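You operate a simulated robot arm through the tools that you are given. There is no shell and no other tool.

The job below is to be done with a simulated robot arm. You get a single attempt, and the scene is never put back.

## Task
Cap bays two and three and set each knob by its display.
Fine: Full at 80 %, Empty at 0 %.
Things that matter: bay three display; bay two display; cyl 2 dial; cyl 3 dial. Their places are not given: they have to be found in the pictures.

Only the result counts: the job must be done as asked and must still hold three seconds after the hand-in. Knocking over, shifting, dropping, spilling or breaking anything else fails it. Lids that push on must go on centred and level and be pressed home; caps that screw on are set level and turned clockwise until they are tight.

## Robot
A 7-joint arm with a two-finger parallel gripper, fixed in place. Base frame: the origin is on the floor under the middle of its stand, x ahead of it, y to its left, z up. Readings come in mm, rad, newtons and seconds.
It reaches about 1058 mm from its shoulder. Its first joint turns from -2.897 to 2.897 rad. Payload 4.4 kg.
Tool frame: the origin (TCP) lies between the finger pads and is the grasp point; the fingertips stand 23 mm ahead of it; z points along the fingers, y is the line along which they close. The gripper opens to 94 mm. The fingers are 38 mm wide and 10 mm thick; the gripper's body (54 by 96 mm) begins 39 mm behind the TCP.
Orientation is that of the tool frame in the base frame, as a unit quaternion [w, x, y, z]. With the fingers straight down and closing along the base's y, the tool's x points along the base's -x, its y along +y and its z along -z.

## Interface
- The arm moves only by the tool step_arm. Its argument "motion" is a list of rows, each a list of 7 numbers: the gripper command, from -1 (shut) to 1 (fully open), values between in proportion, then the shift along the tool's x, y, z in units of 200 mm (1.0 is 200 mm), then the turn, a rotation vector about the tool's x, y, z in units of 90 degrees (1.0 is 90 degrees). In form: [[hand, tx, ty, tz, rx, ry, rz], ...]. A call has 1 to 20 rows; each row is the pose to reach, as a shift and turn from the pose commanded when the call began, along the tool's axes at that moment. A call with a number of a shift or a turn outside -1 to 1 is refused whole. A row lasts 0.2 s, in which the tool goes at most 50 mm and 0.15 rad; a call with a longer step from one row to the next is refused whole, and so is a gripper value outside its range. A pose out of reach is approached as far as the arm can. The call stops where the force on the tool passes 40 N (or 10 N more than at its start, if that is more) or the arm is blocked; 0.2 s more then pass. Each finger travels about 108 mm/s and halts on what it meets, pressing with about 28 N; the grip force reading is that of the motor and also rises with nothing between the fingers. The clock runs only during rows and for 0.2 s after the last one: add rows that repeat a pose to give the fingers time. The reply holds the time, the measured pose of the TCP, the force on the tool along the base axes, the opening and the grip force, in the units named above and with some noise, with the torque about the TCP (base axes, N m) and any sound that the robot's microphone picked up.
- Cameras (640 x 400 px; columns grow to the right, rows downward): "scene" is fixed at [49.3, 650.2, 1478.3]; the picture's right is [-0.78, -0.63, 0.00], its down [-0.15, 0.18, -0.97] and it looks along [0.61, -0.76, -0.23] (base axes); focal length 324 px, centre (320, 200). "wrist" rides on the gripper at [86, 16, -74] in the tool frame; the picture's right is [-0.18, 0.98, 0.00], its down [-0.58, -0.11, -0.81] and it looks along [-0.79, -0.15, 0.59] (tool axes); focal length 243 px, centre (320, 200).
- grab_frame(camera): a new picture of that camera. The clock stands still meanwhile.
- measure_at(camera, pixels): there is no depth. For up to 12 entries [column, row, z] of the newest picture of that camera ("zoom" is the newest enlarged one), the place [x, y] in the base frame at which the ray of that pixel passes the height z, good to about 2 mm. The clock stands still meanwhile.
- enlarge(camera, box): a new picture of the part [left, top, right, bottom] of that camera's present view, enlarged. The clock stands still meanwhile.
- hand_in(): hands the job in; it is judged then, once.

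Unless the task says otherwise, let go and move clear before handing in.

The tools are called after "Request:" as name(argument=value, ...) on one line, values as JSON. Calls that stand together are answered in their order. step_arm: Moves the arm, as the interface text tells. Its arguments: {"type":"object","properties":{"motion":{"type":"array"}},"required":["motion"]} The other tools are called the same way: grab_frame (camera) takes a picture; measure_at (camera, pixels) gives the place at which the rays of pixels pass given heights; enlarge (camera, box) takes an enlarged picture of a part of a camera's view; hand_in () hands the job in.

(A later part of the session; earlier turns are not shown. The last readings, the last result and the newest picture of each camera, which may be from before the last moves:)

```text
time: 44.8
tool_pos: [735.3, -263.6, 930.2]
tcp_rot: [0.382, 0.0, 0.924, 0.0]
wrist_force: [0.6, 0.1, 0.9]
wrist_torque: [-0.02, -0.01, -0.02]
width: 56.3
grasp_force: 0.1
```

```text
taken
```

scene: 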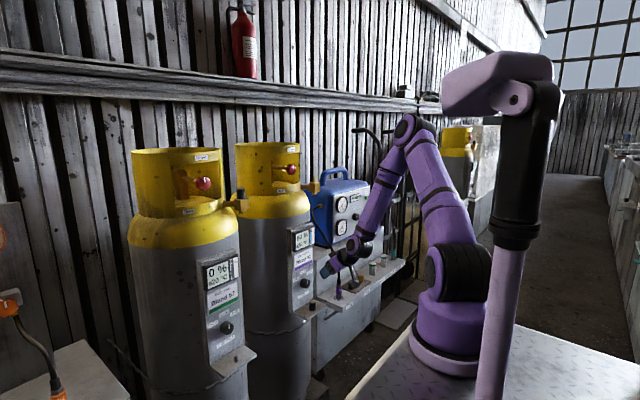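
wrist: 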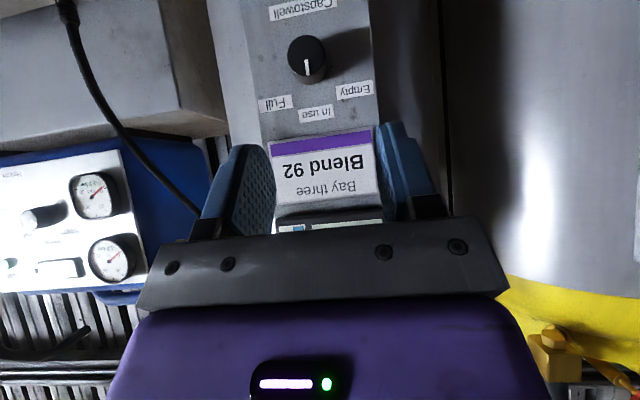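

Knob three at (308,55) and its labels are now in front of the camera. I'll measure the panel-three labels in both views to get its plane and knob axis.

Request:
enlarge(camera="wrist", box=[250, 0, 390, 130])

Request:
measure_at(camera="wrist", pixels=[[355, 91, 850], [355, 91, 850], [273, 103, 850], [273, 103, 850], [316, 114, 866], [316, 114, 866], [302, 10, 764], [302, 10, 764], [307, 50, 815], [307, 50, 815]])

Request:
measure_at(camera="scene", pixels=[[296, 279.25, 850], [303, 271.75, 866], [309.5, 271.75, 850]])

Request:
enlarge(camera="scene", box=[285, 255, 345, 325])

```text
3.08 times, centred on (320, 65) of wrist
```

zoom: 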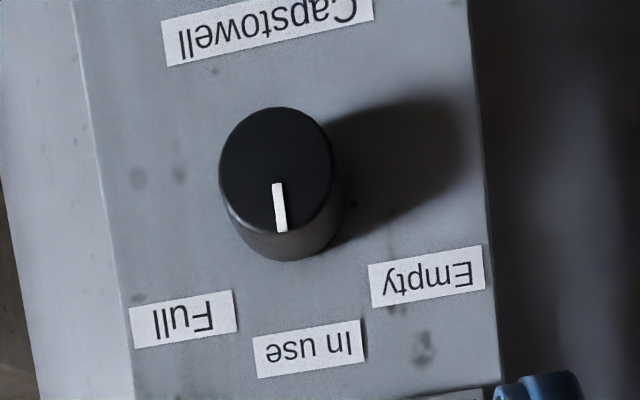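

```text
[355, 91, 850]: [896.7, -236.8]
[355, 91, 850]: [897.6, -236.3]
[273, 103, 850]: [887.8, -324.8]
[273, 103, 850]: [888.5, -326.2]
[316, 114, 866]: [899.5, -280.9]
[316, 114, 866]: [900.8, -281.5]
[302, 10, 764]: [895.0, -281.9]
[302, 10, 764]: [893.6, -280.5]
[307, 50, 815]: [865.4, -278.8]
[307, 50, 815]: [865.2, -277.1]
```

```text
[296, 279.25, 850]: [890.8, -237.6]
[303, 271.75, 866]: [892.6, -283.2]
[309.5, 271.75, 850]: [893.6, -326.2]
```

```text
5.71 times, centred on (315, 290) of scene
```

zoom: 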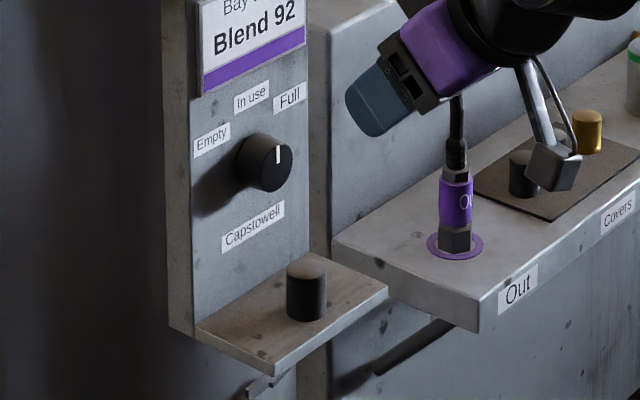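

Panel three is also at x≈892 with its centre at y≈-281. I'll locate the hose and plug beside it, the shelf edge and cap three before going lower.

Request:
measure_at(camera="wrist", pixels=[[67, 12, 780], [67, 12, 820], [67, 12, 860], [120, 128, 900], [120, 128, 950]])

Request:
measure_at(camera="scene", pixels=[[338.8, 281.2, 780], [338.8, 281.2, 820], [338.8, 281.2, 860], [338.8, 298, 711], [338.8, 298, 760], [312.6, 309.1, 711], [312.6, 309.1, 711], [312.5, 302.5, 745], [312.5, 302.5, 745], [342.5, 313, 720]])

Request:
enlarge(camera="scene", box=[300, 292, 328, 314])

```text
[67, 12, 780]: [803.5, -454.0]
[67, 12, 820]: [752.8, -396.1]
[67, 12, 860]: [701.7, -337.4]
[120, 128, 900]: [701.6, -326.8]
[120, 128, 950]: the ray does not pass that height
```

```text
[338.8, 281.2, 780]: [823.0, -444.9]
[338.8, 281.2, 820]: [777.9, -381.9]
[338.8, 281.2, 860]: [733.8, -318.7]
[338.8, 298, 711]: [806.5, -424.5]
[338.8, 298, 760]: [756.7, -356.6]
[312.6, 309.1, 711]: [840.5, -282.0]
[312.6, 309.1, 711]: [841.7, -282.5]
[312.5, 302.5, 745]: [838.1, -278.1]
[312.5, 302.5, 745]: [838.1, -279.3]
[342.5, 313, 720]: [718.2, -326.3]
```

```text
16.00 times, centred on (314, 303) of scene
```

zoom: 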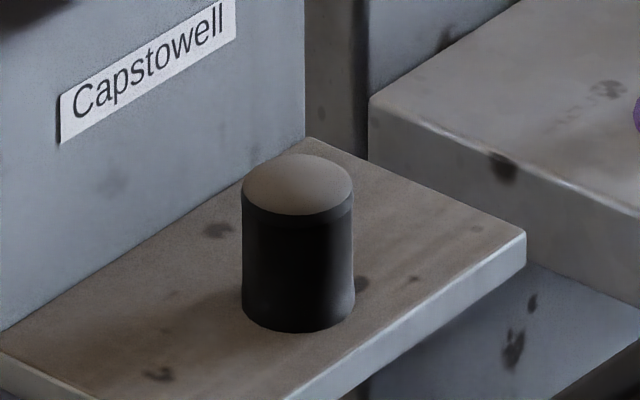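

The plug and hose are well off to the side (y≈-560), and cap three is near (840,-281) on the same ledge height. I'll lower to the pre-grasp point and check it in the wrist view.

Request:
step_arm(motion=[[0.2, 0.093, -0.03, 0.088, 0, 0, 0], [0.2, 0.186, -0.06, 0.176, 0, 0, 0], [0.2, 0.279, -0.09, 0.265, 0, 0, 0]])

Request:
enlarge(camera="wrist", box=[230, 0, 410, 110])

Request:
grab_frame(camera="wrist")

```text
time: 45.5
tool_pos: [732.7, -281.4, 852.8]
tcp_rot: [0.383, -0.001, 0.924, 0.001]
wrist_force: [1.0, 0.1, 0.1]
wrist_torque: [-0.04, 0.01, 0.01]
width: 56.7
grasp_force: 0.0
```

```text
3.56 times, centred on (320, 55) of wrist
```

zoom: 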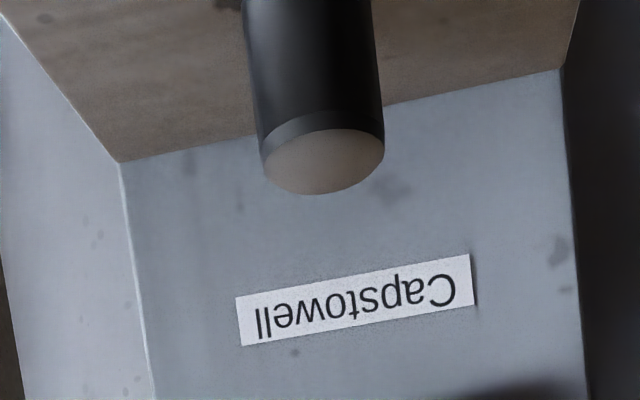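

```text
taken
```

wrist: 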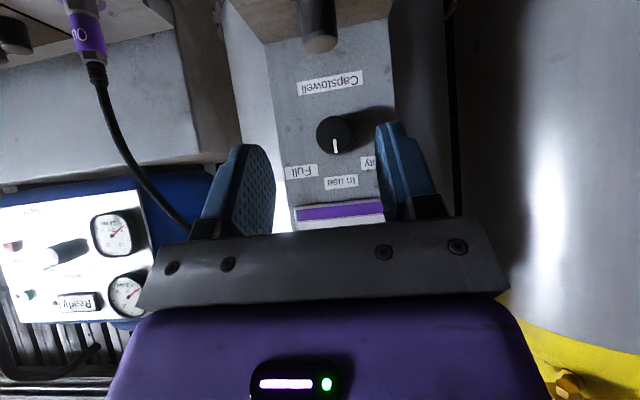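

Cap three's crown is centred at wrist (321,43). I'll measure it.

Request:
measure_at(camera="wrist", pixels=[[321.1, 43.2, 745], [321.1, 43.2, 745], [321.1, 43.2, 745], [321.1, 43.2, 745], [324, 31, 711], [324, 31, 711]])

Request:
measure_at(camera="scene", pixels=[[312.66, 309.25, 711], [312.66, 309.25, 711], [312.66, 309.25, 711], [312.5, 302.5, 745]])

```text
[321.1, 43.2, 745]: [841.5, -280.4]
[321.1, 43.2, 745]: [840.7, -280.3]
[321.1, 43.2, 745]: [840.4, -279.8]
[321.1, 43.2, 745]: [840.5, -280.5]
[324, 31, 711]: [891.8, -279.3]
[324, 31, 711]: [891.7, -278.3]
```

```text
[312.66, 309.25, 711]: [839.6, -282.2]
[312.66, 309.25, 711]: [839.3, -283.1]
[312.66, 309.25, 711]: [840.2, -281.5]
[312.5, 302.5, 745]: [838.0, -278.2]
```

Cap three is at (840.3,-280.5). I'll move in along the fingers to the same grasp height as before.

Request:
step_arm(motion=[[0.2, 0, 0.002, 0.2, 0, 0, 0], [0.2, -0.001, 0.004, 0.4, 0, 0, 0], [0.2, -0.002, 0.0045, 0.58, 0, 0, 0], [0.2, -0.003, 0.0045, 0.7, 0, 0, 0], [0.2, -0.003, 0.0045, 0.758, 0, 0, 0]])

Request:
enlarge(camera="wrist", box=[180, 40, 460, 235])

Request:
enlarge(camera="scene", box=[285, 255, 345, 325])

```text
time: 46.8
tool_pos: [840.5, -280.8, 746.7]
tcp_rot: [0.382, 0.0, 0.924, 0.0]
wrist_force: [0.8, 0.2, 0.9]
wrist_torque: [-0.01, 0.02, -0.02]
width: 56.2
grasp_force: 0.1
```

```text
2.05 times, centred on (320, 138) of wrist
```

zoom: 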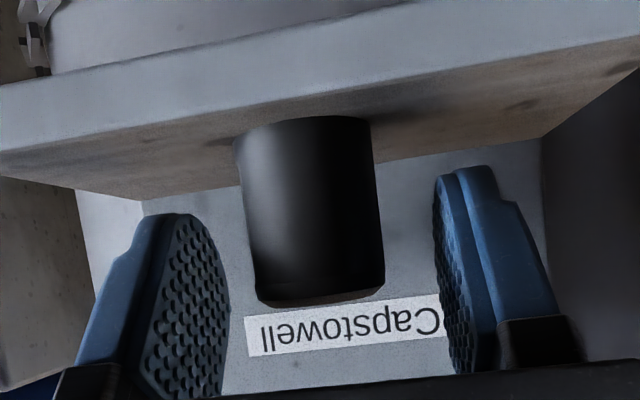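

```text
5.71 times, centred on (315, 290) of scene
```

zoom: 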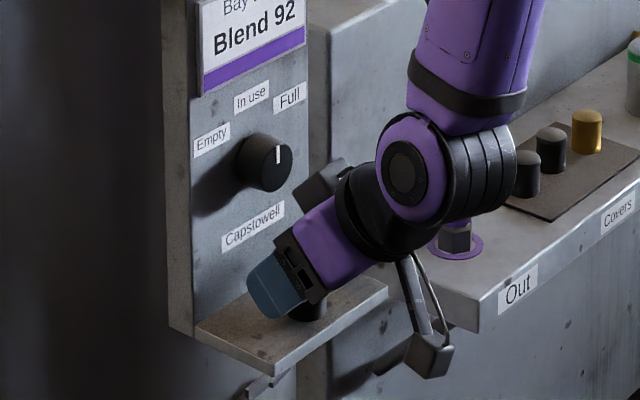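

The cap sits between the pads as before. I'll close and hold.

Request:
step_arm(motion=[[-0.2, 0, 0, 0, 0, 0, 0], [-0.5, 0, 0, 0, 0, 0, 0], [-1, 0, 0, 0, 0, 0, 0], [-1, 0, 0, 0, 0, 0, 0], [-1, 0, 0, 0, 0, 0, 0]])

Request:
step_arm(motion=[[-1, -0.0283, 0, -0.0283, 0, 0, 0], [-1, -0.0566, 0, -0.0566, 0, 0, 0], [-1, 0.0495, 0, -0.2333, 0, 0, 0], [-1, 0.1202, 0, -0.4454, 0, 0, 0], [-1, 0.1909, 0, -0.6575, 0, 0, 0]])

Request:
grab_frame(camera="wrist")

```text
time: 48.0
tool_pos: [839.7, -280.4, 746.2]
tcp_rot: [0.382, 0.0, 0.924, 0.001]
wrist_force: [-0.5, -0.2, -0.6]
wrist_torque: [0.02, 0.01, 0.0]
width: 28.8
grasp_force: 27.9
```

```text
time: 49.1
tool_pos: [720.7, -280.6, 812.8]
tcp_rot: [0.383, 0.0, 0.924, 0.001]
wrist_force: [0.5, 0.1, -0.5]
wrist_torque: [-0.01, -0.02, -0.03]
width: 29.0
grasp_force: 27.9
```

```text
taken
```

wrist: 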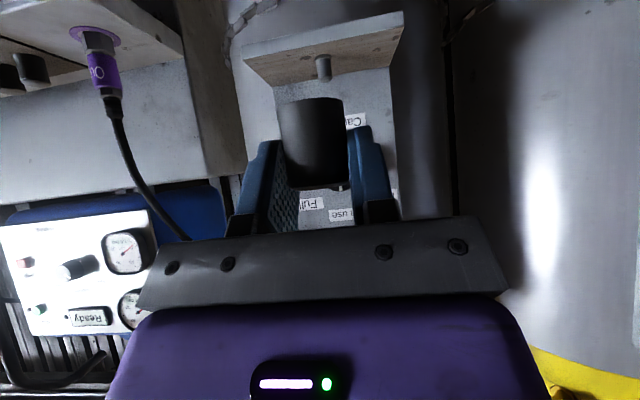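

Cap three is held at 29 mm and its peg is uncovered. I'll rise toward outlet three in checked stages.

Request:
step_arm(motion=[[-1, -0.145, -0.015, -0.1225, 0, 0, 0], [-1, -0.29, -0.03, -0.245, 0, 0, 0], [-1, -0.435, -0.047, -0.3675, 0, 0, 0], [-1, -0.58, -0.063, -0.49, 0, 0, 0], [-1, -0.725, -0.08, -0.6125, 0, 0, 0], [-1, -0.87, -0.095, -0.735, 0, 0, 0]])

```text
time: 50.5
tool_pos: [739.7, -299.5, 1040.2]
tcp_rot: [0.382, 0.001, 0.924, 0.0]
wrist_force: [1.0, -0.9, 0.2]
wrist_torque: [-0.02, 0.0, -0.01]
width: 29.0
grasp_force: 28.2
```

The arm is following. Next stage up to (775,-360,1230).

Request:
step_arm(motion=[[-1, -0.159, -0.06, -0.11, 0, 0, 0], [-1, -0.318, -0.12, -0.219, 0, 0, 0], [-1, -0.477, -0.18, -0.329, 0, 0, 0], [-1, -0.636, -0.24, -0.438, 0, 0, 0], [-1, -0.795, -0.3, -0.548, 0, 0, 0]])

```text
time: 51.8
tool_pos: [774.4, -360.2, 1231.5]
tcp_rot: [0.382, 0.001, 0.924, 0.0]
wrist_force: [0.0, -0.6, -0.5]
wrist_torque: [-0.03, 0.0, -0.02]
width: 28.8
grasp_force: 28.5
```

Good. Next stage to (820,-411,1315), in front of outlet three.

Request:
step_arm(motion=[[-1, -0.153, -0.085, -0.045, 0, 0, 0], [-1, -0.306, -0.17, -0.089, 0, 0, 0], [-1, -0.4596, -0.255, -0.134, 0, 0, 0]])

Request:
grab_frame(camera="wrist")

Request:
enlarge(camera="wrist", box=[250, 0, 400, 130])

Request:
grab_frame(camera="scene")

Request:
enlarge(camera="scene", box=[295, 165, 335, 197])

```text
time: 52.5
tool_pos: [820.8, -411.8, 1313.3]
tcp_rot: [0.382, -0.001, 0.924, 0.001]
wrist_force: [-0.1, 0.3, 0.0]
wrist_torque: [0.02, -0.02, 0.03]
width: 28.7
grasp_force: 28.0
```

```text
taken
```

wrist: 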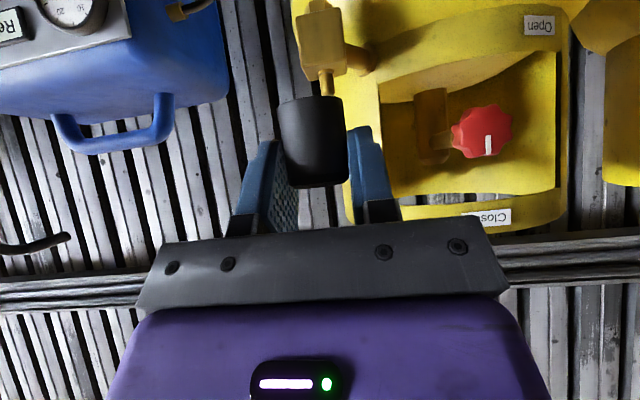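

```text
3.08 times, centred on (325, 65) of wrist
```

zoom: 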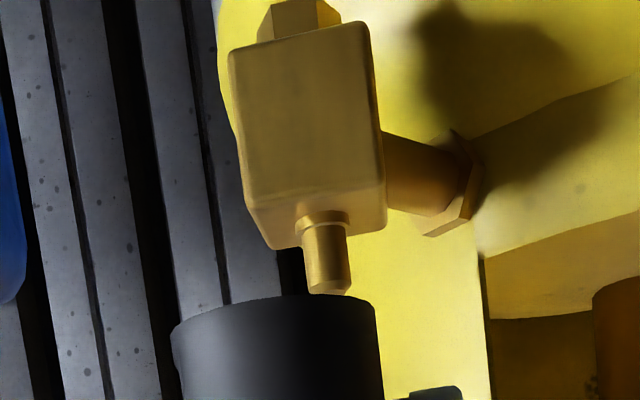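

```text
taken
```

scene: 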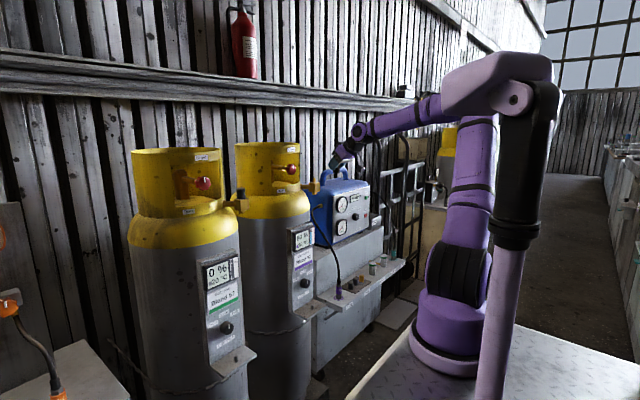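

```text
12.50 times, centred on (315, 181) of scene
```

zoom: 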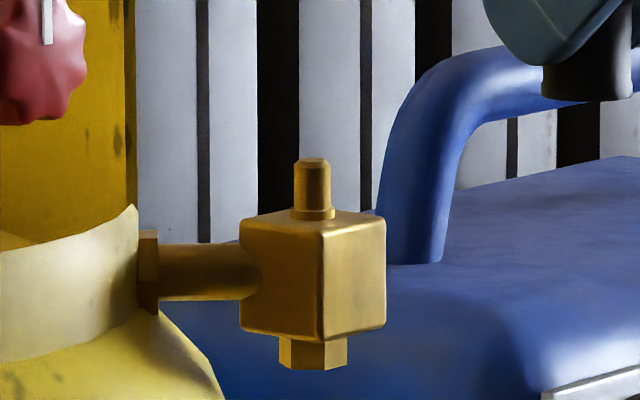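

Post three's tip is at wrist (328,93) and scene (314.4,178), with its base at wrist (325.6,72) and scene (314.4,182). I'll triangulate.

Request:
measure_at(camera="wrist", pixels=[[327.9, 93.2, 1245], [327.9, 93.2, 1245], [327.9, 93.2, 1245], [325.6, 72.1, 1225], [325.6, 72.1, 1225], [325.6, 72.1, 1225]])

Request:
measure_at(camera="scene", pixels=[[314.4, 178.0, 1245], [314.4, 178.0, 1245], [314.4, 178.0, 1240], [314.4, 182.0, 1225], [314.4, 182.0, 1225], [314.4, 182.0, 1220]])

```text
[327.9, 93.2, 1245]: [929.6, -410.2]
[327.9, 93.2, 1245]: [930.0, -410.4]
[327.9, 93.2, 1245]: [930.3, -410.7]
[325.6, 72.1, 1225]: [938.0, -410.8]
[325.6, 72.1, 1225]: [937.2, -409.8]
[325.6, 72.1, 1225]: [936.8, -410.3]
```

```text
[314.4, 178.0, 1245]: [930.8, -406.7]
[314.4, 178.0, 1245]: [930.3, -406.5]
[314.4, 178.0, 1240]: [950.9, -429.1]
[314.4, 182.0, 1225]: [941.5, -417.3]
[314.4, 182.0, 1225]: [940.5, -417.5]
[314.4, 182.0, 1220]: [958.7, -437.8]
```

Post three is at (934.5,-410.5), at the same height as post two. I'll advance halfway and check.

Request:
step_arm(motion=[[-1, -0.087, 0.0015, 0.114, 0, 0, 0], [-1, -0.174, 0.003, 0.228, 0, 0, 0]])

```text
time: 53.1
tool_pos: [878.0, -411.4, 1305.8]
tcp_rot: [0.383, 0.0, 0.924, 0.002]
wrist_force: [0.1, -0.6, -0.3]
wrist_torque: [-0.01, -0.01, 0.03]
width: 28.6
grasp_force: 28.1
```

Request:
step_arm(motion=[[-1, -0.087, 0.0015, 0.114, 0, 0, 0], [-1, -0.174, 0.0035, 0.228, 0, 0, 0], [-1, -0.174, 0.0035, 0.228, 0, 0, 0]])

Request:
enlarge(camera="scene", box=[300, 165, 328, 189])

Request:
enlarge(camera="wrist", box=[250, 0, 390, 160])

```text
time: 54.0
tool_pos: [934.8, -411.8, 1298.4]
tcp_rot: [0.382, 0.0, 0.924, 0.001]
wrist_force: [-0.3, 0.1, 0.0]
wrist_torque: [-0.01, 0.0, 0.01]
width: 28.9
grasp_force: 28.1
```

```text
16.00 times, centred on (314, 177) of scene
```

zoom: 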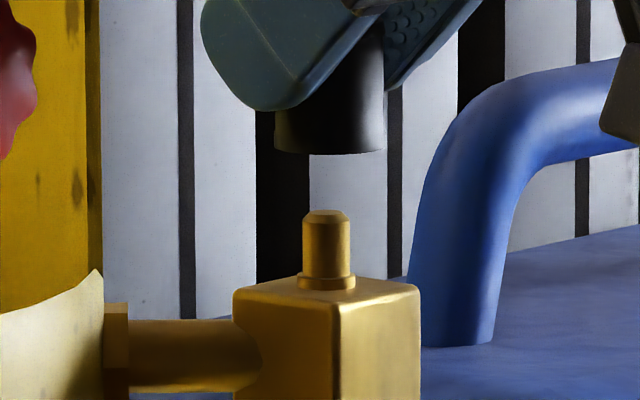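

```text
2.50 times, centred on (320, 80) of wrist
```

zoom: 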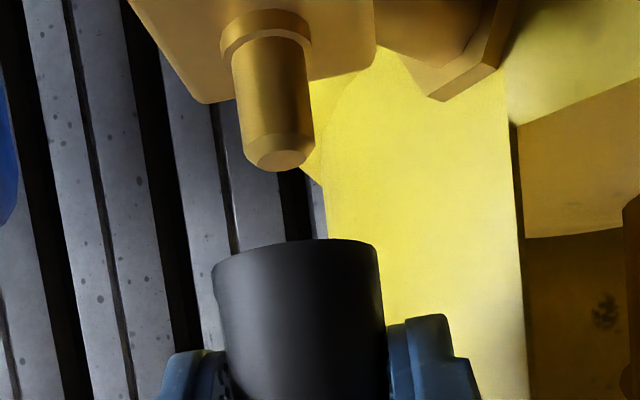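

The cap is over post three to within about 1–1.5 mm (scene: cap column 330, post 326.5). I'll nudge +0.8 mm in x and lower to just above the tip, then recheck.

Request:
step_arm(motion=[[-1, 0.0122, 0, 0.0178, 0, 0, 0], [-1, 0.0272, 0, 0.0328, 0, 0, 0], [-1, 0.0432, 0, 0.0488, 0, 0, 0], [-1, 0.0432, 0, 0.0488, 0, 0, 0]])

Request:
enlarge(camera="scene", box=[300, 165, 328, 189])

Request:
enlarge(camera="wrist", box=[250, 20, 390, 180])

```text
time: 55.0
tool_pos: [934.1, -408.9, 1285.2]
tcp_rot: [0.383, 0.001, 0.924, 0.0]
wrist_force: [0.2, 0.4, 1.3]
wrist_torque: [0.01, -0.02, -0.01]
width: 28.9
grasp_force: 28.0
```

```text
16.00 times, centred on (314, 177) of scene
```

zoom: 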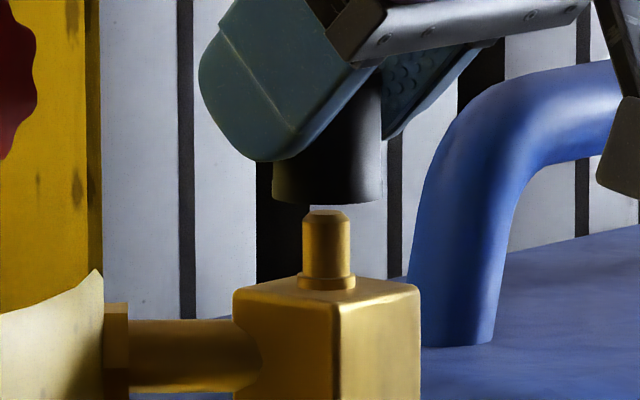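

```text
2.50 times, centred on (320, 100) of wrist
```

zoom: 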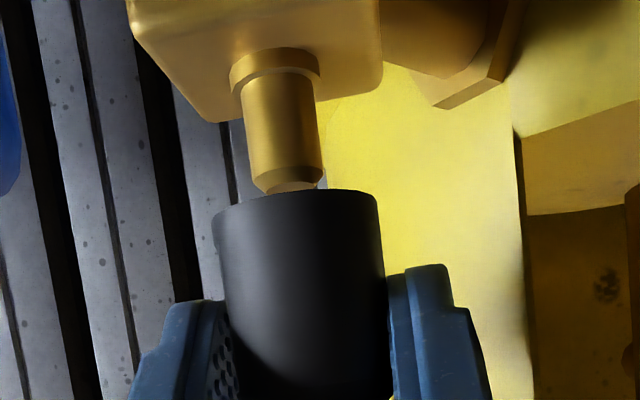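

The scene view shows the cap exactly in line (326.5 against 326.5), while the wrist view suggests it's 0.7 mm too far +y. I'll correct that and lower onto the tip slowly.

Request:
step_arm(motion=[[-1, -0.0018, -0.003, 0.0018, 0, 0, 0], [-1, 0.0053, -0.003, 0.0089, 0, 0, 0], [-1, 0.0123, -0.003, 0.0159, 0, 0, 0], [-1, 0.0194, -0.003, 0.023, 0, 0, 0], [-1, 0.0265, -0.003, 0.0301, 0, 0, 0], [-1, 0.0336, -0.003, 0.0372, 0, 0, 0]])

Request:
enlarge(camera="scene", box=[300, 165, 328, 189])

Request:
enlarge(camera="wrist", box=[250, 20, 390, 180])

```text
time: 56.4
tool_pos: [935.6, -410.1, 1273.9]
tcp_rot: [0.382, 0.001, 0.924, 0.001]
wrist_force: [0.3, -0.3, -0.6]
wrist_torque: [-0.02, 0.0, 0.03]
width: 28.8
grasp_force: 27.6
```

```text
16.00 times, centred on (314, 177) of scene
```

zoom: 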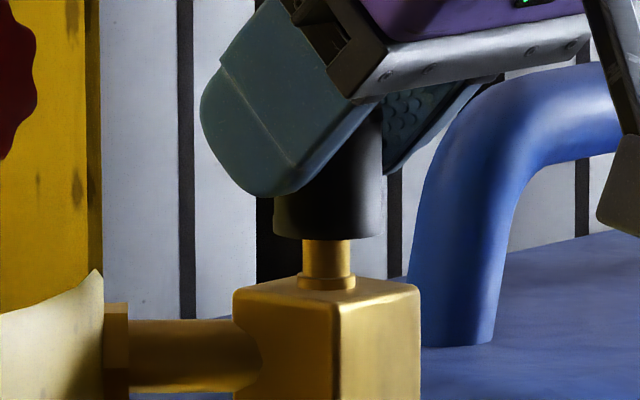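

```text
2.50 times, centred on (320, 100) of wrist
```

zoom: 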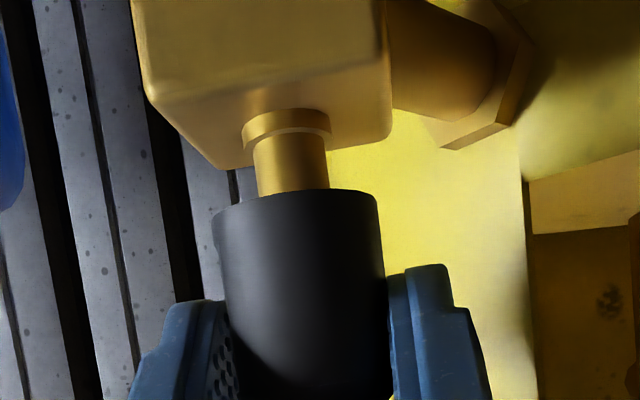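

The cap is over post three with no force. I'll keep lowering: 10 mm in 2 mm steps, then 1 mm steps.

Request:
step_arm(motion=[[-1, 0.0071, 0, 0.0071, 0, 0, 0], [-1, 0.0141, 0, 0.0141, 0, 0, 0], [-1, 0.0212, 0, 0.0212, 0, 0, 0], [-1, 0.0283, 0, 0.0283, 0, 0, 0], [-1, 0.0354, 0, 0.0354, 0, 0, 0], [-1, 0.0389, 0, 0.0389, 0, 0, 0], [-1, 0.0424, 0, 0.0424, 0, 0, 0]])

Request:
enlarge(camera="scene", box=[300, 165, 328, 189])

```text
time: 58.0
tool_pos: [935.6, -410.0, 1262.9]
tcp_rot: [0.383, 0.001, 0.924, 0.0]
wrist_force: [0.5, 0.1, -0.7]
wrist_torque: [0.0, 0.02, -0.05]
width: 28.8
grasp_force: 28.5
```

```text
16.00 times, centred on (314, 177) of scene
```

zoom: 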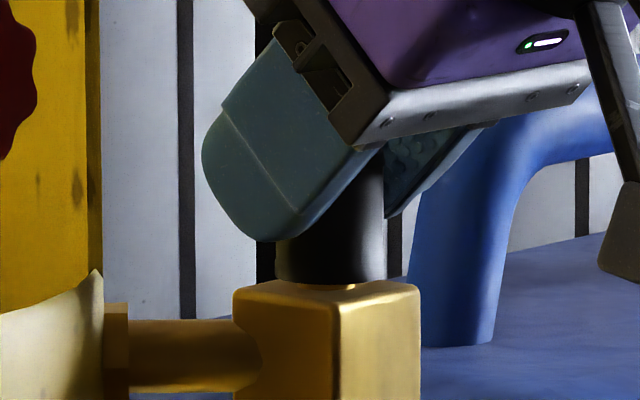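

A few millimetres remain. I'll press the last part home in 1 mm steps and watch for resistance.

Request:
step_arm(motion=[[-1, 0.0035, 0, 0.0035, 0, 0, 0], [-1, 0.0071, 0, 0.0071, 0, 0, 0], [-1, 0.0106, 0, 0.0106, 0, 0, 0], [-1, 0.0141, 0, 0.0141, 0, 0, 0], [-1, 0.0177, 0, 0.0177, 0, 0, 0], [-1, 0.0212, 0, 0.0212, 0, 0, 0]])

Request:
enlarge(camera="scene", box=[300, 165, 328, 189])

```text
time: 59.4
tool_pos: [935.8, -409.8, 1260.4]
tcp_rot: [0.385, -0.001, 0.923, 0.0]
wrist_force: [4.1, 0.8, 23.8]
wrist_torque: [0.07, 0.13, 0.0]
width: 28.6
grasp_force: 27.8
```

```text
16.00 times, centred on (314, 177) of scene
```

zoom: 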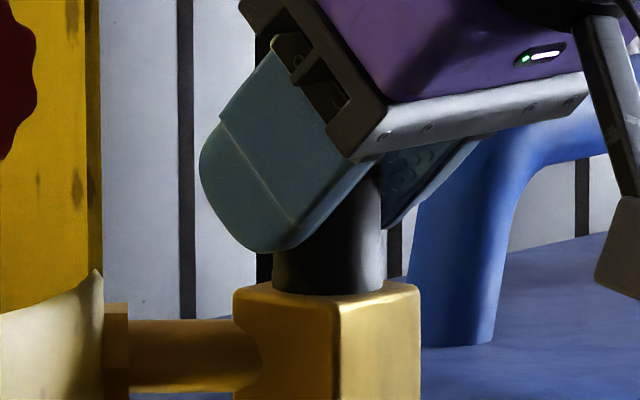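

Resistance reads 24 N with the rim flat on the block. I'll relax the push and then open the fingers.

Request:
step_arm(motion=[[-1, -0.0053, 0, -0.0053, 0, 0, 0], [-1, -0.0095, 0, -0.0095, 0, 0, 0], [-1, -0.0095, 0, -0.0095, 0, 0, 0]])

Request:
step_arm(motion=[[-0.1, 0, 0, 0, 0, 0, 0], [-0.1, 0, 0, 0, 0, 0, 0]])

Request:
enlarge(camera="wrist", box=[230, 20, 410, 240])

Request:
enlarge(camera="scene", box=[300, 165, 328, 189])

```text
time: 60.1
tool_pos: [934.7, -410.6, 1259.6]
tcp_rot: [0.382, 0.001, 0.924, 0.0]
wrist_force: [3.8, 0.3, 14.6]
wrist_torque: [-0.07, -0.14, -0.01]
width: 29.0
grasp_force: 28.3
```

```text
time: 60.8
tool_pos: [937.1, -410.4, 1257.6]
tcp_rot: [0.382, 0.001, 0.924, 0.001]
wrist_force: [-0.4, -0.3, -0.4]
wrist_torque: [-0.01, -0.06, 0.0]
width: 42.5
grasp_force: 0.1
```

```text
1.82 times, centred on (320, 130) of wrist
```

zoom: 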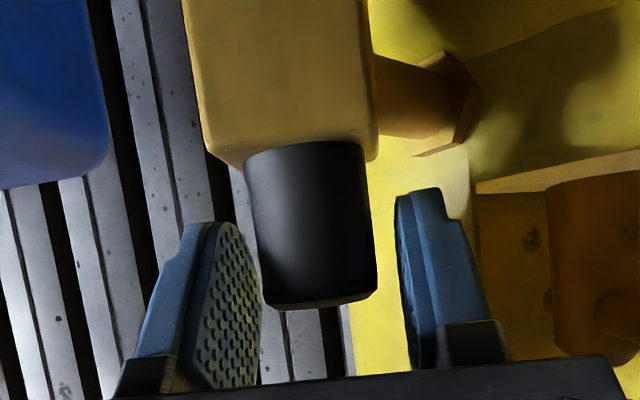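

```text
16.00 times, centred on (314, 177) of scene
```

zoom: 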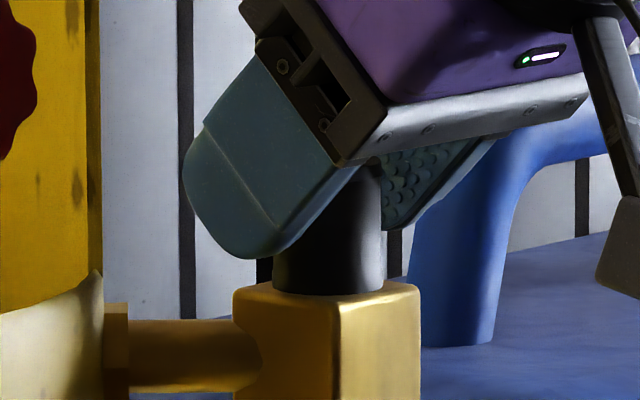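

Cap three stands on its block and the fingers are clear. I'll withdraw along the fingers and then press its crown as I did with cap two.

Request:
step_arm(motion=[[-0.1, 0, 0, -0.1, 0, 0, 0], [-0.1, 0, 0, -0.25, 0, 0, 0], [-0.1, 0, 0, -0.42, 0, 0, 0]])

Request:
enlarge(camera="scene", box=[295, 165, 335, 197])

Request:
enlarge(camera="wrist", box=[260, 20, 390, 180])

```text
time: 61.5
tool_pos: [878.5, -410.4, 1316.8]
tcp_rot: [0.382, 0.0, 0.924, 0.001]
wrist_force: [0.8, -0.4, -0.5]
wrist_torque: [0.02, -0.05, 0.0]
width: 42.3
grasp_force: 0.0
```

```text
12.50 times, centred on (315, 181) of scene
```

zoom: 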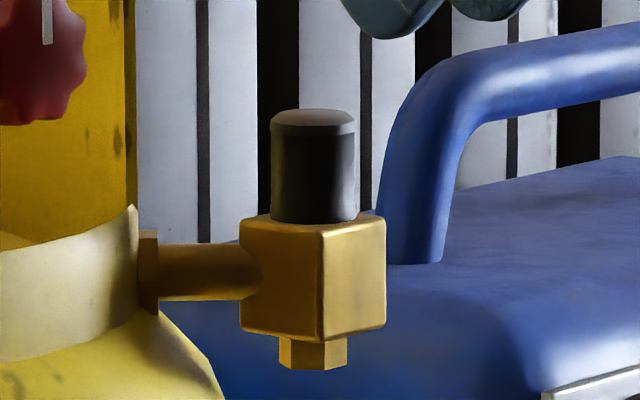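

```text
2.50 times, centred on (325, 100) of wrist
```

zoom: 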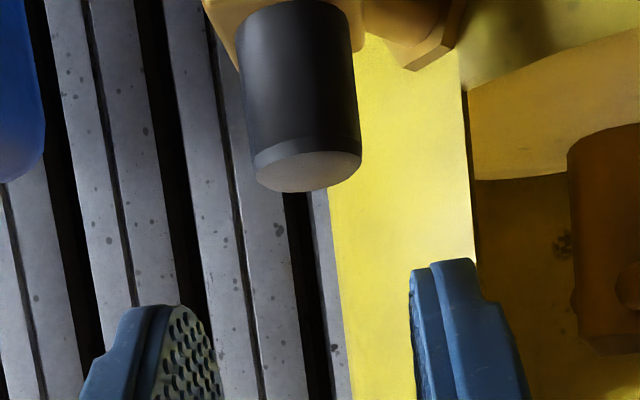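

Cap three is on, though it may lean by about 1° in the scene view (left edge 270→273, right edge 354→356). I'll close the fingers and press straight down on its crown to square it.

Request:
step_arm(motion=[[-1, -0.035, 0, 0.07, 0, 0, 0], [-1, -0.08, 0, 0.165, 0, 0, 0], [-1, -0.121, 0, 0.2574, 0, 0, 0], [-1, -0.121, 0, 0.2574, 0, 0, 0]])

Request:
enlarge(camera="scene", box=[300, 165, 328, 189])

Request:
enlarge(camera="wrist", box=[230, 20, 410, 240])

```text
time: 62.5
tool_pos: [931.0, -412.0, 1300.7]
tcp_rot: [0.383, 0.001, 0.924, 0.0]
wrist_force: [-0.1, -0.1, 0.2]
wrist_torque: [-0.01, 0.02, 0.03]
width: 0.2
grasp_force: 27.8
```

```text
16.00 times, centred on (314, 177) of scene
```

zoom: 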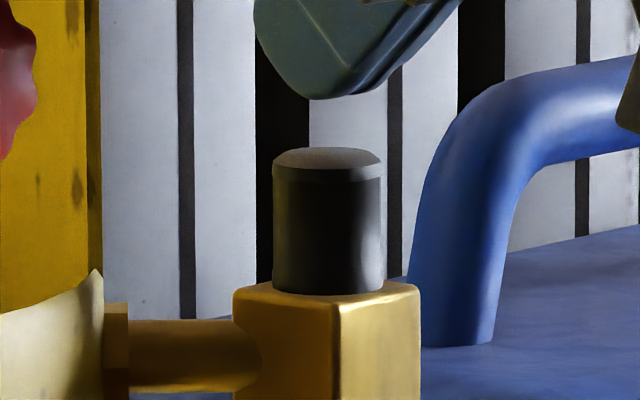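

```text
1.82 times, centred on (320, 130) of wrist
```

zoom: 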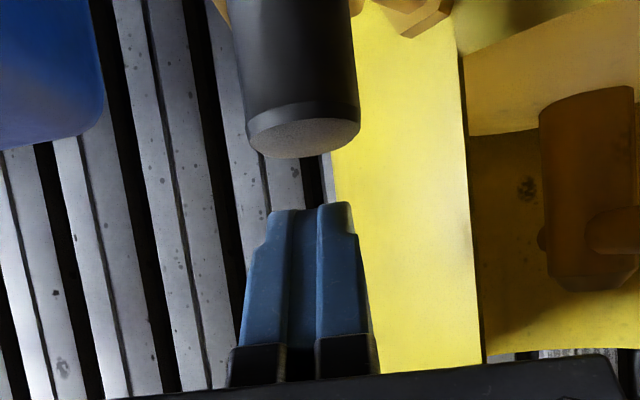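

The fingertips are above the crown, about 2 mm forward of its middle. I'll shift back 2.5 mm and press straight down.

Request:
step_arm(motion=[[-1, 0.0195, 0, 0.0018, 0, 0, 0], [-1, 0.0301, 0, 0.0124, 0, 0, 0], [-1, 0.0371, 0, 0.0194, 0, 0, 0], [-1, 0.0442, 0, 0.0265, 0, 0, 0], [-1, 0.0477, 0, 0.03, 0, 0, 0], [-1, 0.0513, 0, 0.0336, 0, 0, 0], [-1, 0.0548, 0, 0.0371, 0, 0, 0], [-1, 0.0583, 0, 0.0406, 0, 0, 0], [-1, 0.0619, 0, 0.0442, 0, 0, 0]])

Request:
enlarge(camera="scene", box=[300, 165, 328, 189])

```text
time: 64.6
tool_pos: [926.8, -409.5, 1291.0]
tcp_rot: [0.386, 0.0, 0.923, -0.002]
wrist_force: [2.1, -0.8, 7.6]
wrist_torque: [-0.03, -0.07, 0.01]
width: 0.0
grasp_force: 28.1
stopped in row 9: the force on the tool passed its limit at 41 N (the readings are from after the stop); the commanded pose is now the measured one
```

```text
16.00 times, centred on (314, 177) of scene
```

zoom: 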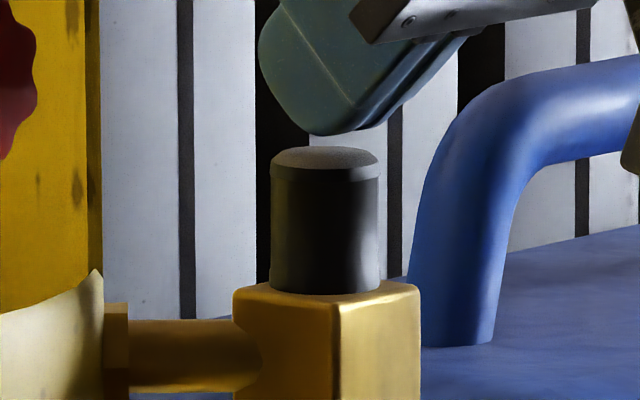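

The press reached 41 N, and cap three now stands level (left edge 270→270, right 378→380). I'll lift off and back away in checked steps.

Request:
step_arm(motion=[[-1, -0.03, 0, -0.03, 0, 0, 0], [-1, -0.07, 0, -0.07, 0, 0, 0], [-1, 0.0, 0, -0.25, 0, 0, 0], [-1, 0.05, 0, -0.42, 0, 0, 0]])

Request:
grab_frame(camera="scene")

Request:
enlarge(camera="scene", box=[225, 165, 335, 215])

Request:
grab_frame(camera="wrist")

```text
time: 65.6
tool_pos: [861.7, -408.9, 1339.7]
tcp_rot: [0.385, -0.001, 0.923, 0.0]
wrist_force: [0.2, 0.3, -1.0]
wrist_torque: [-0.01, 0.0, 0.0]
width: 0.1
grasp_force: 28.0
```

```text
taken
```

scene: 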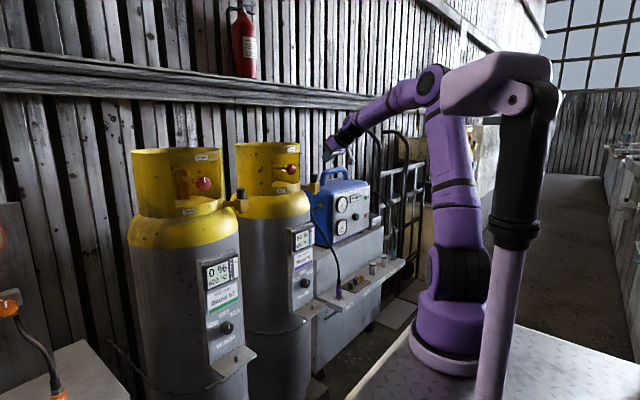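

```text
5.82 times, centred on (280, 190) of scene
```

zoom: 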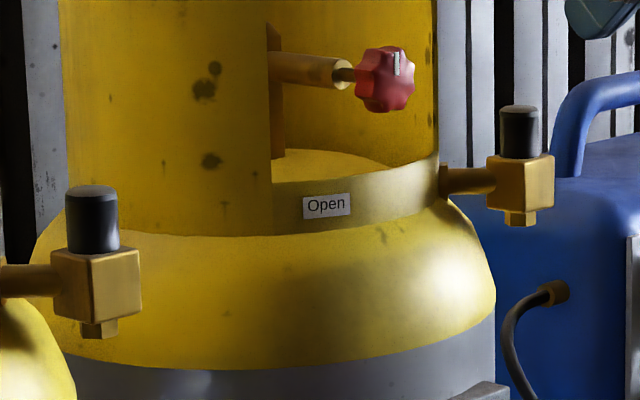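

```text
taken
```

wrist: 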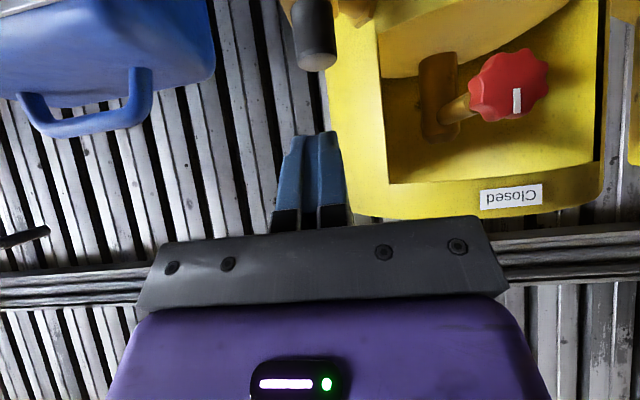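

Both caps are on and both handwheels still point to "Closed". Next is knob three, so I'll back off and descend in checked stages along the route that worked.

Request:
step_arm(motion=[[-1, 0.144, 0, -0.11, 0, 0, 0], [-1, 0.288, 0, -0.219, 0, 0, 0]])

Request:
step_arm(motion=[[-0.5, 0.13, 0.065, 0.09, 0, 0, 0], [0, 0.26, 0.13, 0.18, 0, 0, 0], [0.3, 0.39, 0.19, 0.27, 0, 0, 0]])

```text
time: 66.2
tool_pos: [790.2, -410.8, 1329.9]
tcp_rot: [0.385, -0.001, 0.923, -0.001]
wrist_force: [0.2, 0.2, -1.0]
wrist_torque: [-0.01, 0.0, -0.02]
width: 0.0
grasp_force: 27.4
```

```text
time: 67.0
tool_pos: [772.1, -371.2, 1236.2]
tcp_rot: [0.385, -0.001, 0.923, -0.001]
wrist_force: [0.4, 0.3, 0.0]
wrist_torque: [-0.05, -0.01, -0.02]
width: 61.0
grasp_force: 0.0
```

Following well. I'll continue down toward the front of panel three.

Request:
step_arm(motion=[[0.3, 0.137, 0.0675, 0.094, 0, 0, 0], [0.3, 0.275, 0.135, 0.187, 0, 0, 0], [0.3, 0.412, 0.2025, 0.281, 0, 0, 0], [0.3, 0.549, 0.27, 0.375, 0, 0, 0], [0.3, 0.687, 0.3375, 0.468, 0, 0, 0], [0.3, 0.824, 0.405, 0.562, 0, 0, 0]])

```text
time: 68.4
tool_pos: [736.8, -291.8, 1041.1]
tcp_rot: [0.385, 0.0, 0.923, 0.0]
wrist_force: [-0.8, 0.1, 0.5]
wrist_torque: [0.03, -0.02, 0.02]
width: 61.1
grasp_force: 0.0
```

Now I'll lower to knob height while tilting the hand to horizontal, well clear of the panel.

Request:
step_arm(motion=[[0.3, 0.072, 0.007, 0.053, 0, -0.062, 0], [0.3, 0.144, 0.014, 0.105, 0, -0.124, 0], [0.3, 0.216, 0.021, 0.158, 0, -0.186, 0], [0.3, 0.288, 0.028, 0.21, 0, -0.248, 0]])

```text
time: 69.4
tool_pos: [725.5, -287.0, 971.7]
tcp_rot: [0.557, -0.001, 0.83, -0.001]
wrist_force: [-0.5, 0.3, -0.2]
wrist_torque: [0.0, 0.06, -0.02]
width: 61.0
grasp_force: 0.0
```

Tilt is about 68° and the arm is tracking. I'll finish the tilt to horizontal and lower to z≈880.

Request:
step_arm(motion=[[0.3, 0.089, 0.006, 0.025, 0, -0.05, 0], [0.3, 0.178, 0.012, 0.05, 0, -0.1, 0], [0.3, 0.266, 0.018, 0.075, 0, -0.15, 0], [0.3, 0.355, 0.024, 0.1, 0, -0.2, 0], [0.3, 0.444, 0.03, 0.125, 0, -0.248, 0]])

Request:
grab_frame(camera="wrist")

Request:
grab_frame(camera="scene")

```text
time: 70.6
tool_pos: [715.3, -281.3, 878.2]
tcp_rot: [0.707, -0.001, 0.707, -0.001]
wrist_force: [-0.5, -1.0, -0.6]
wrist_torque: [-0.04, -0.01, 0.0]
width: 61.1
grasp_force: 0.0
```

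```text
taken
```

wrist: 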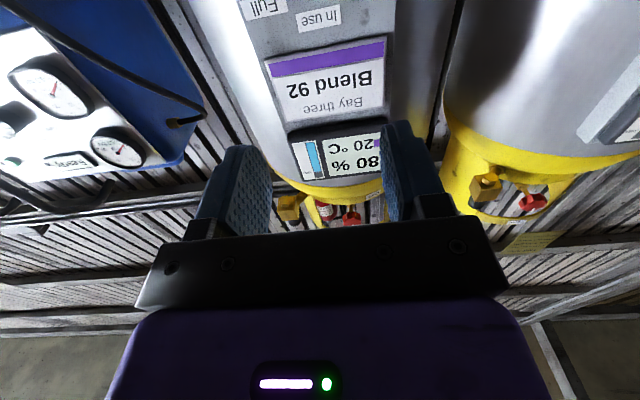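

```text
taken
```

scene: 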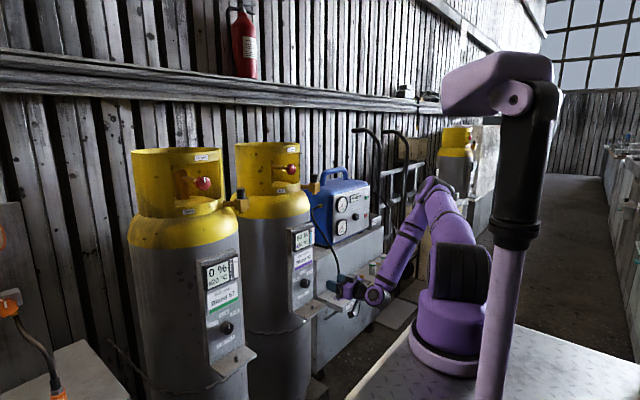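

The hand is horizontal at (715,-281,878). I'll roll it +45° so the camera clears the ledge, and lower to the knob axis height.

Request:
step_arm(motion=[[0.3, 0.05, 0, 0, 0, 0, 0.083], [0.3, 0.1, 0, 0, 0, 0, 0.167], [0.3, 0.16, 0, 0, 0, 0, 0.25], [0.3, 0.21, 0, 0, 0, 0, 0.333], [0.3, 0.265, 0, 0, 0, 0, 0.417], [0.3, 0.315, 0, 0, 0, 0, 0.5]])

Request:
grab_frame(camera="wrist")

Request:
enlarge(camera="scene", box=[280, 220, 380, 330])

```text
time: 72.0
tool_pos: [714.8, -280.8, 815.6]
tcp_rot: [0.653, 0.271, 0.654, 0.27]
wrist_force: [-0.7, 0.0, 0.5]
wrist_torque: [0.0, 0.0, -0.05]
width: 61.1
grasp_force: 0.0
```

```text
taken
```

wrist: 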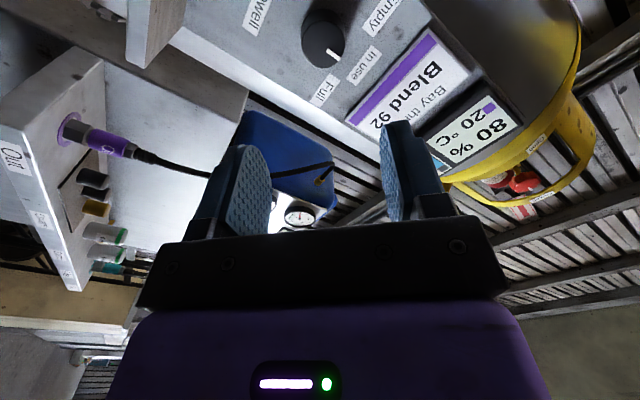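

```text
3.64 times, centred on (330, 275) of scene
```

zoom: 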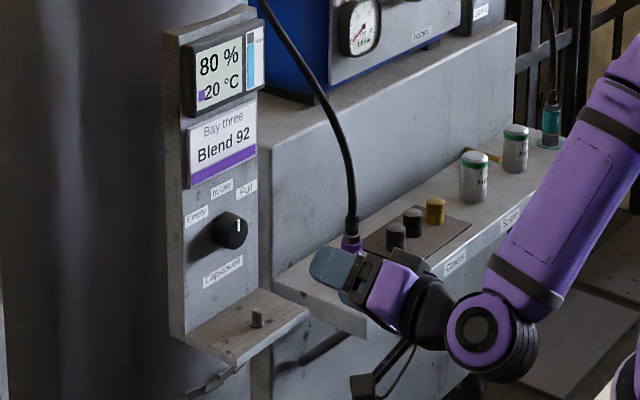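

The rolled view shows knob three at (322,40) with its labels. I'll enlarge it to refine the axis before approaching.

Request:
enlarge(camera="wrist", box=[250, 0, 410, 110])

Request:
enlarge(camera="scene", box=[288, 262, 320, 300])

```text
3.64 times, centred on (330, 55) of wrist
```

zoom: 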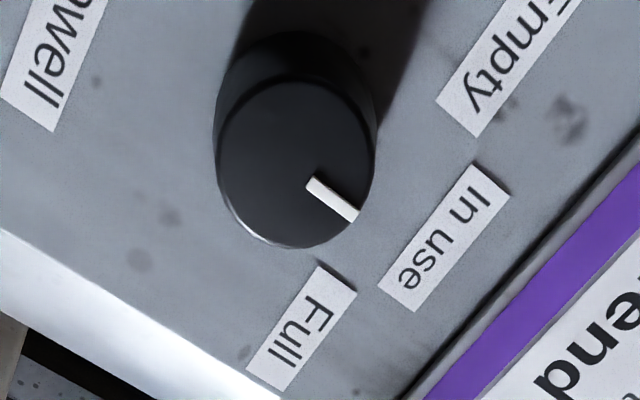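

```text
10.53 times, centred on (304, 281) of scene
```

zoom: 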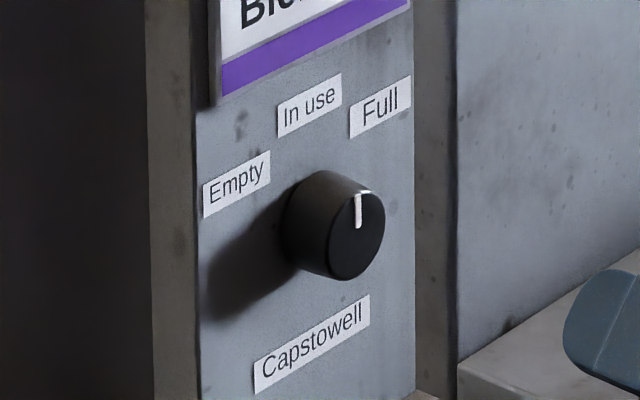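

The knob-three axis works out to y≈-280, z≈816.5, with its face at x≈866. I'll move in to x=820 first and check clearances.

Request:
step_arm(motion=[[0.3, 0, 0.002, 0.2, 0, 0, 0], [0.3, 0, 0.004, 0.4, 0, 0, 0], [0.3, 0, 0.006, 0.525, 0, 0, 0]])

Request:
grab_frame(camera="wrist")

Request:
enlarge(camera="scene", box=[285, 240, 355, 320])

```text
time: 72.8
tool_pos: [820.3, -280.2, 815.8]
tcp_rot: [0.653, 0.271, 0.653, 0.269]
wrist_force: [0.7, -0.8, 0.8]
wrist_torque: [-0.04, 0.0, 0.04]
width: 61.1
grasp_force: 0.0
```

```text
taken
```

wrist: 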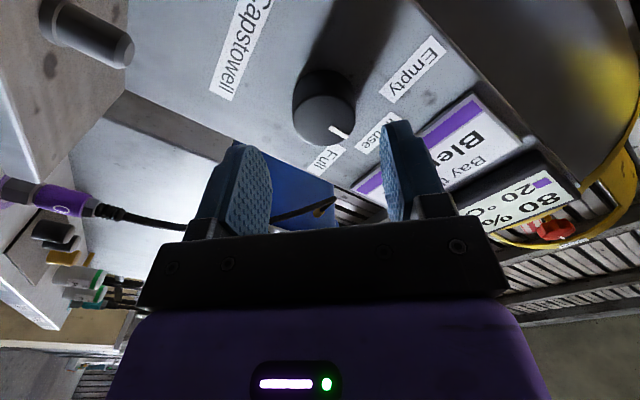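

```text
5.00 times, centred on (320, 280) of scene
```

zoom: 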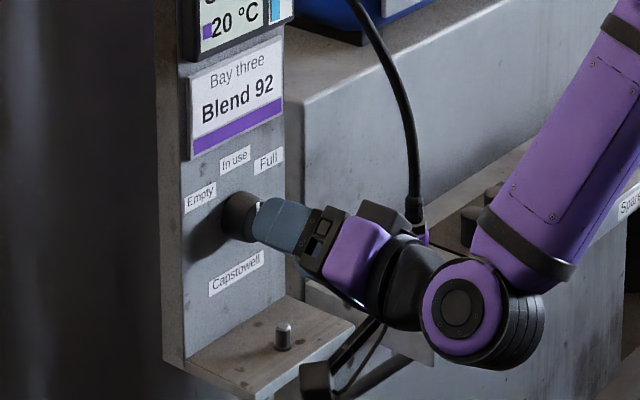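

The knob is between the finger lines. I'll enlarge the wrist view to check centring before going over it.

Request:
enlarge(camera="wrist", box=[250, 50, 400, 170])

```text
3.33 times, centred on (325, 110) of wrist
```

zoom: 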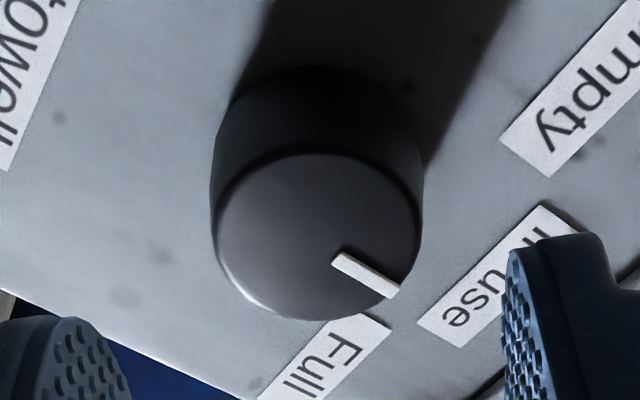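

The knob sits about 2.3 mm toward tool +y. I'll correct that and advance so the pads cover the knob, with tips about 5 mm off the panel.

Request:
step_arm(motion=[[0.3, 0, 0.0115, 0.05, 0, 0, 0], [0.3, 0, 0.0115, 0.12, 0, 0, 0], [0.3, 0, 0.0115, 0.18, 0, 0, 0], [0.3, 0, 0.0115, 0.215, 0, 0, 0]])

Request:
enlarge(camera="wrist", box=[180, 60, 460, 235])

Request:
enlarge(camera="scene", box=[285, 240, 355, 320])

```text
time: 73.8
tool_pos: [863.5, -278.4, 818.0]
tcp_rot: [0.653, 0.27, 0.654, 0.27]
wrist_force: [-0.2, 0.0, -0.8]
wrist_torque: [0.0, -0.02, -0.01]
width: 60.9
grasp_force: 0.0
```

```text
2.29 times, centred on (320, 148) of wrist
```

zoom: 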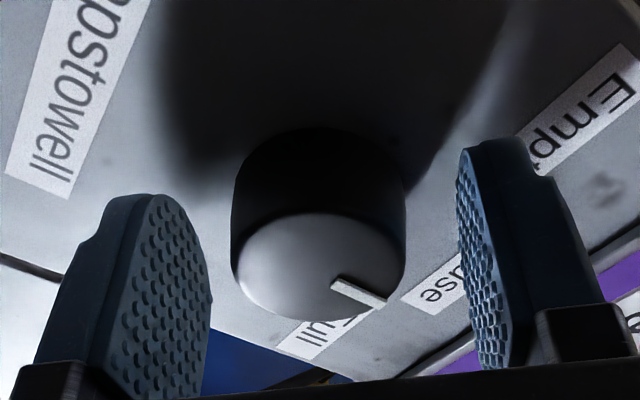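

```text
5.00 times, centred on (320, 280) of scene
```

zoom: 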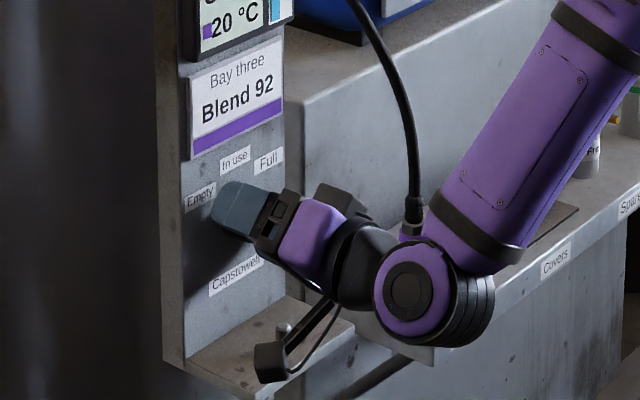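

The pads straddle the knob evenly and no force shows. I'll close on it.

Request:
step_arm(motion=[[0, 0, 0, 0, 0, 0, 0], [-0.4, 0, 0, 0, 0, 0, 0], [-1, 0, 0, 0, 0, 0, 0], [-1, 0, 0, 0, 0, 0, 0]])

Request:
enlarge(camera="wrist", box=[180, 60, 460, 235])

```text
time: 74.8
tool_pos: [863.1, -279.9, 818.3]
tcp_rot: [0.653, 0.27, 0.654, 0.269]
wrist_force: [2.2, -4.8, -4.7]
wrist_torque: [0.01, 0.13, -0.22]
width: 39.4
grasp_force: 44.6
```

```text
2.29 times, centred on (320, 148) of wrist
```

zoom: 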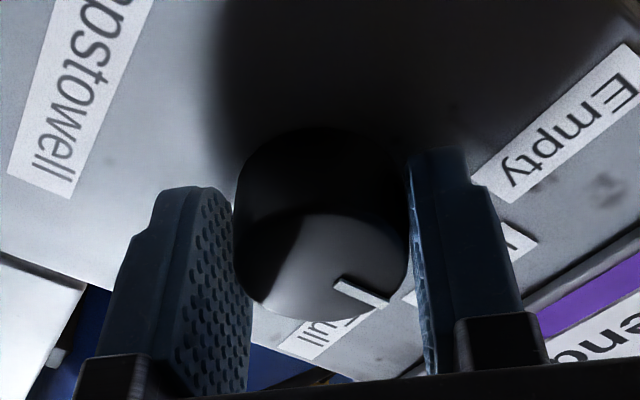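

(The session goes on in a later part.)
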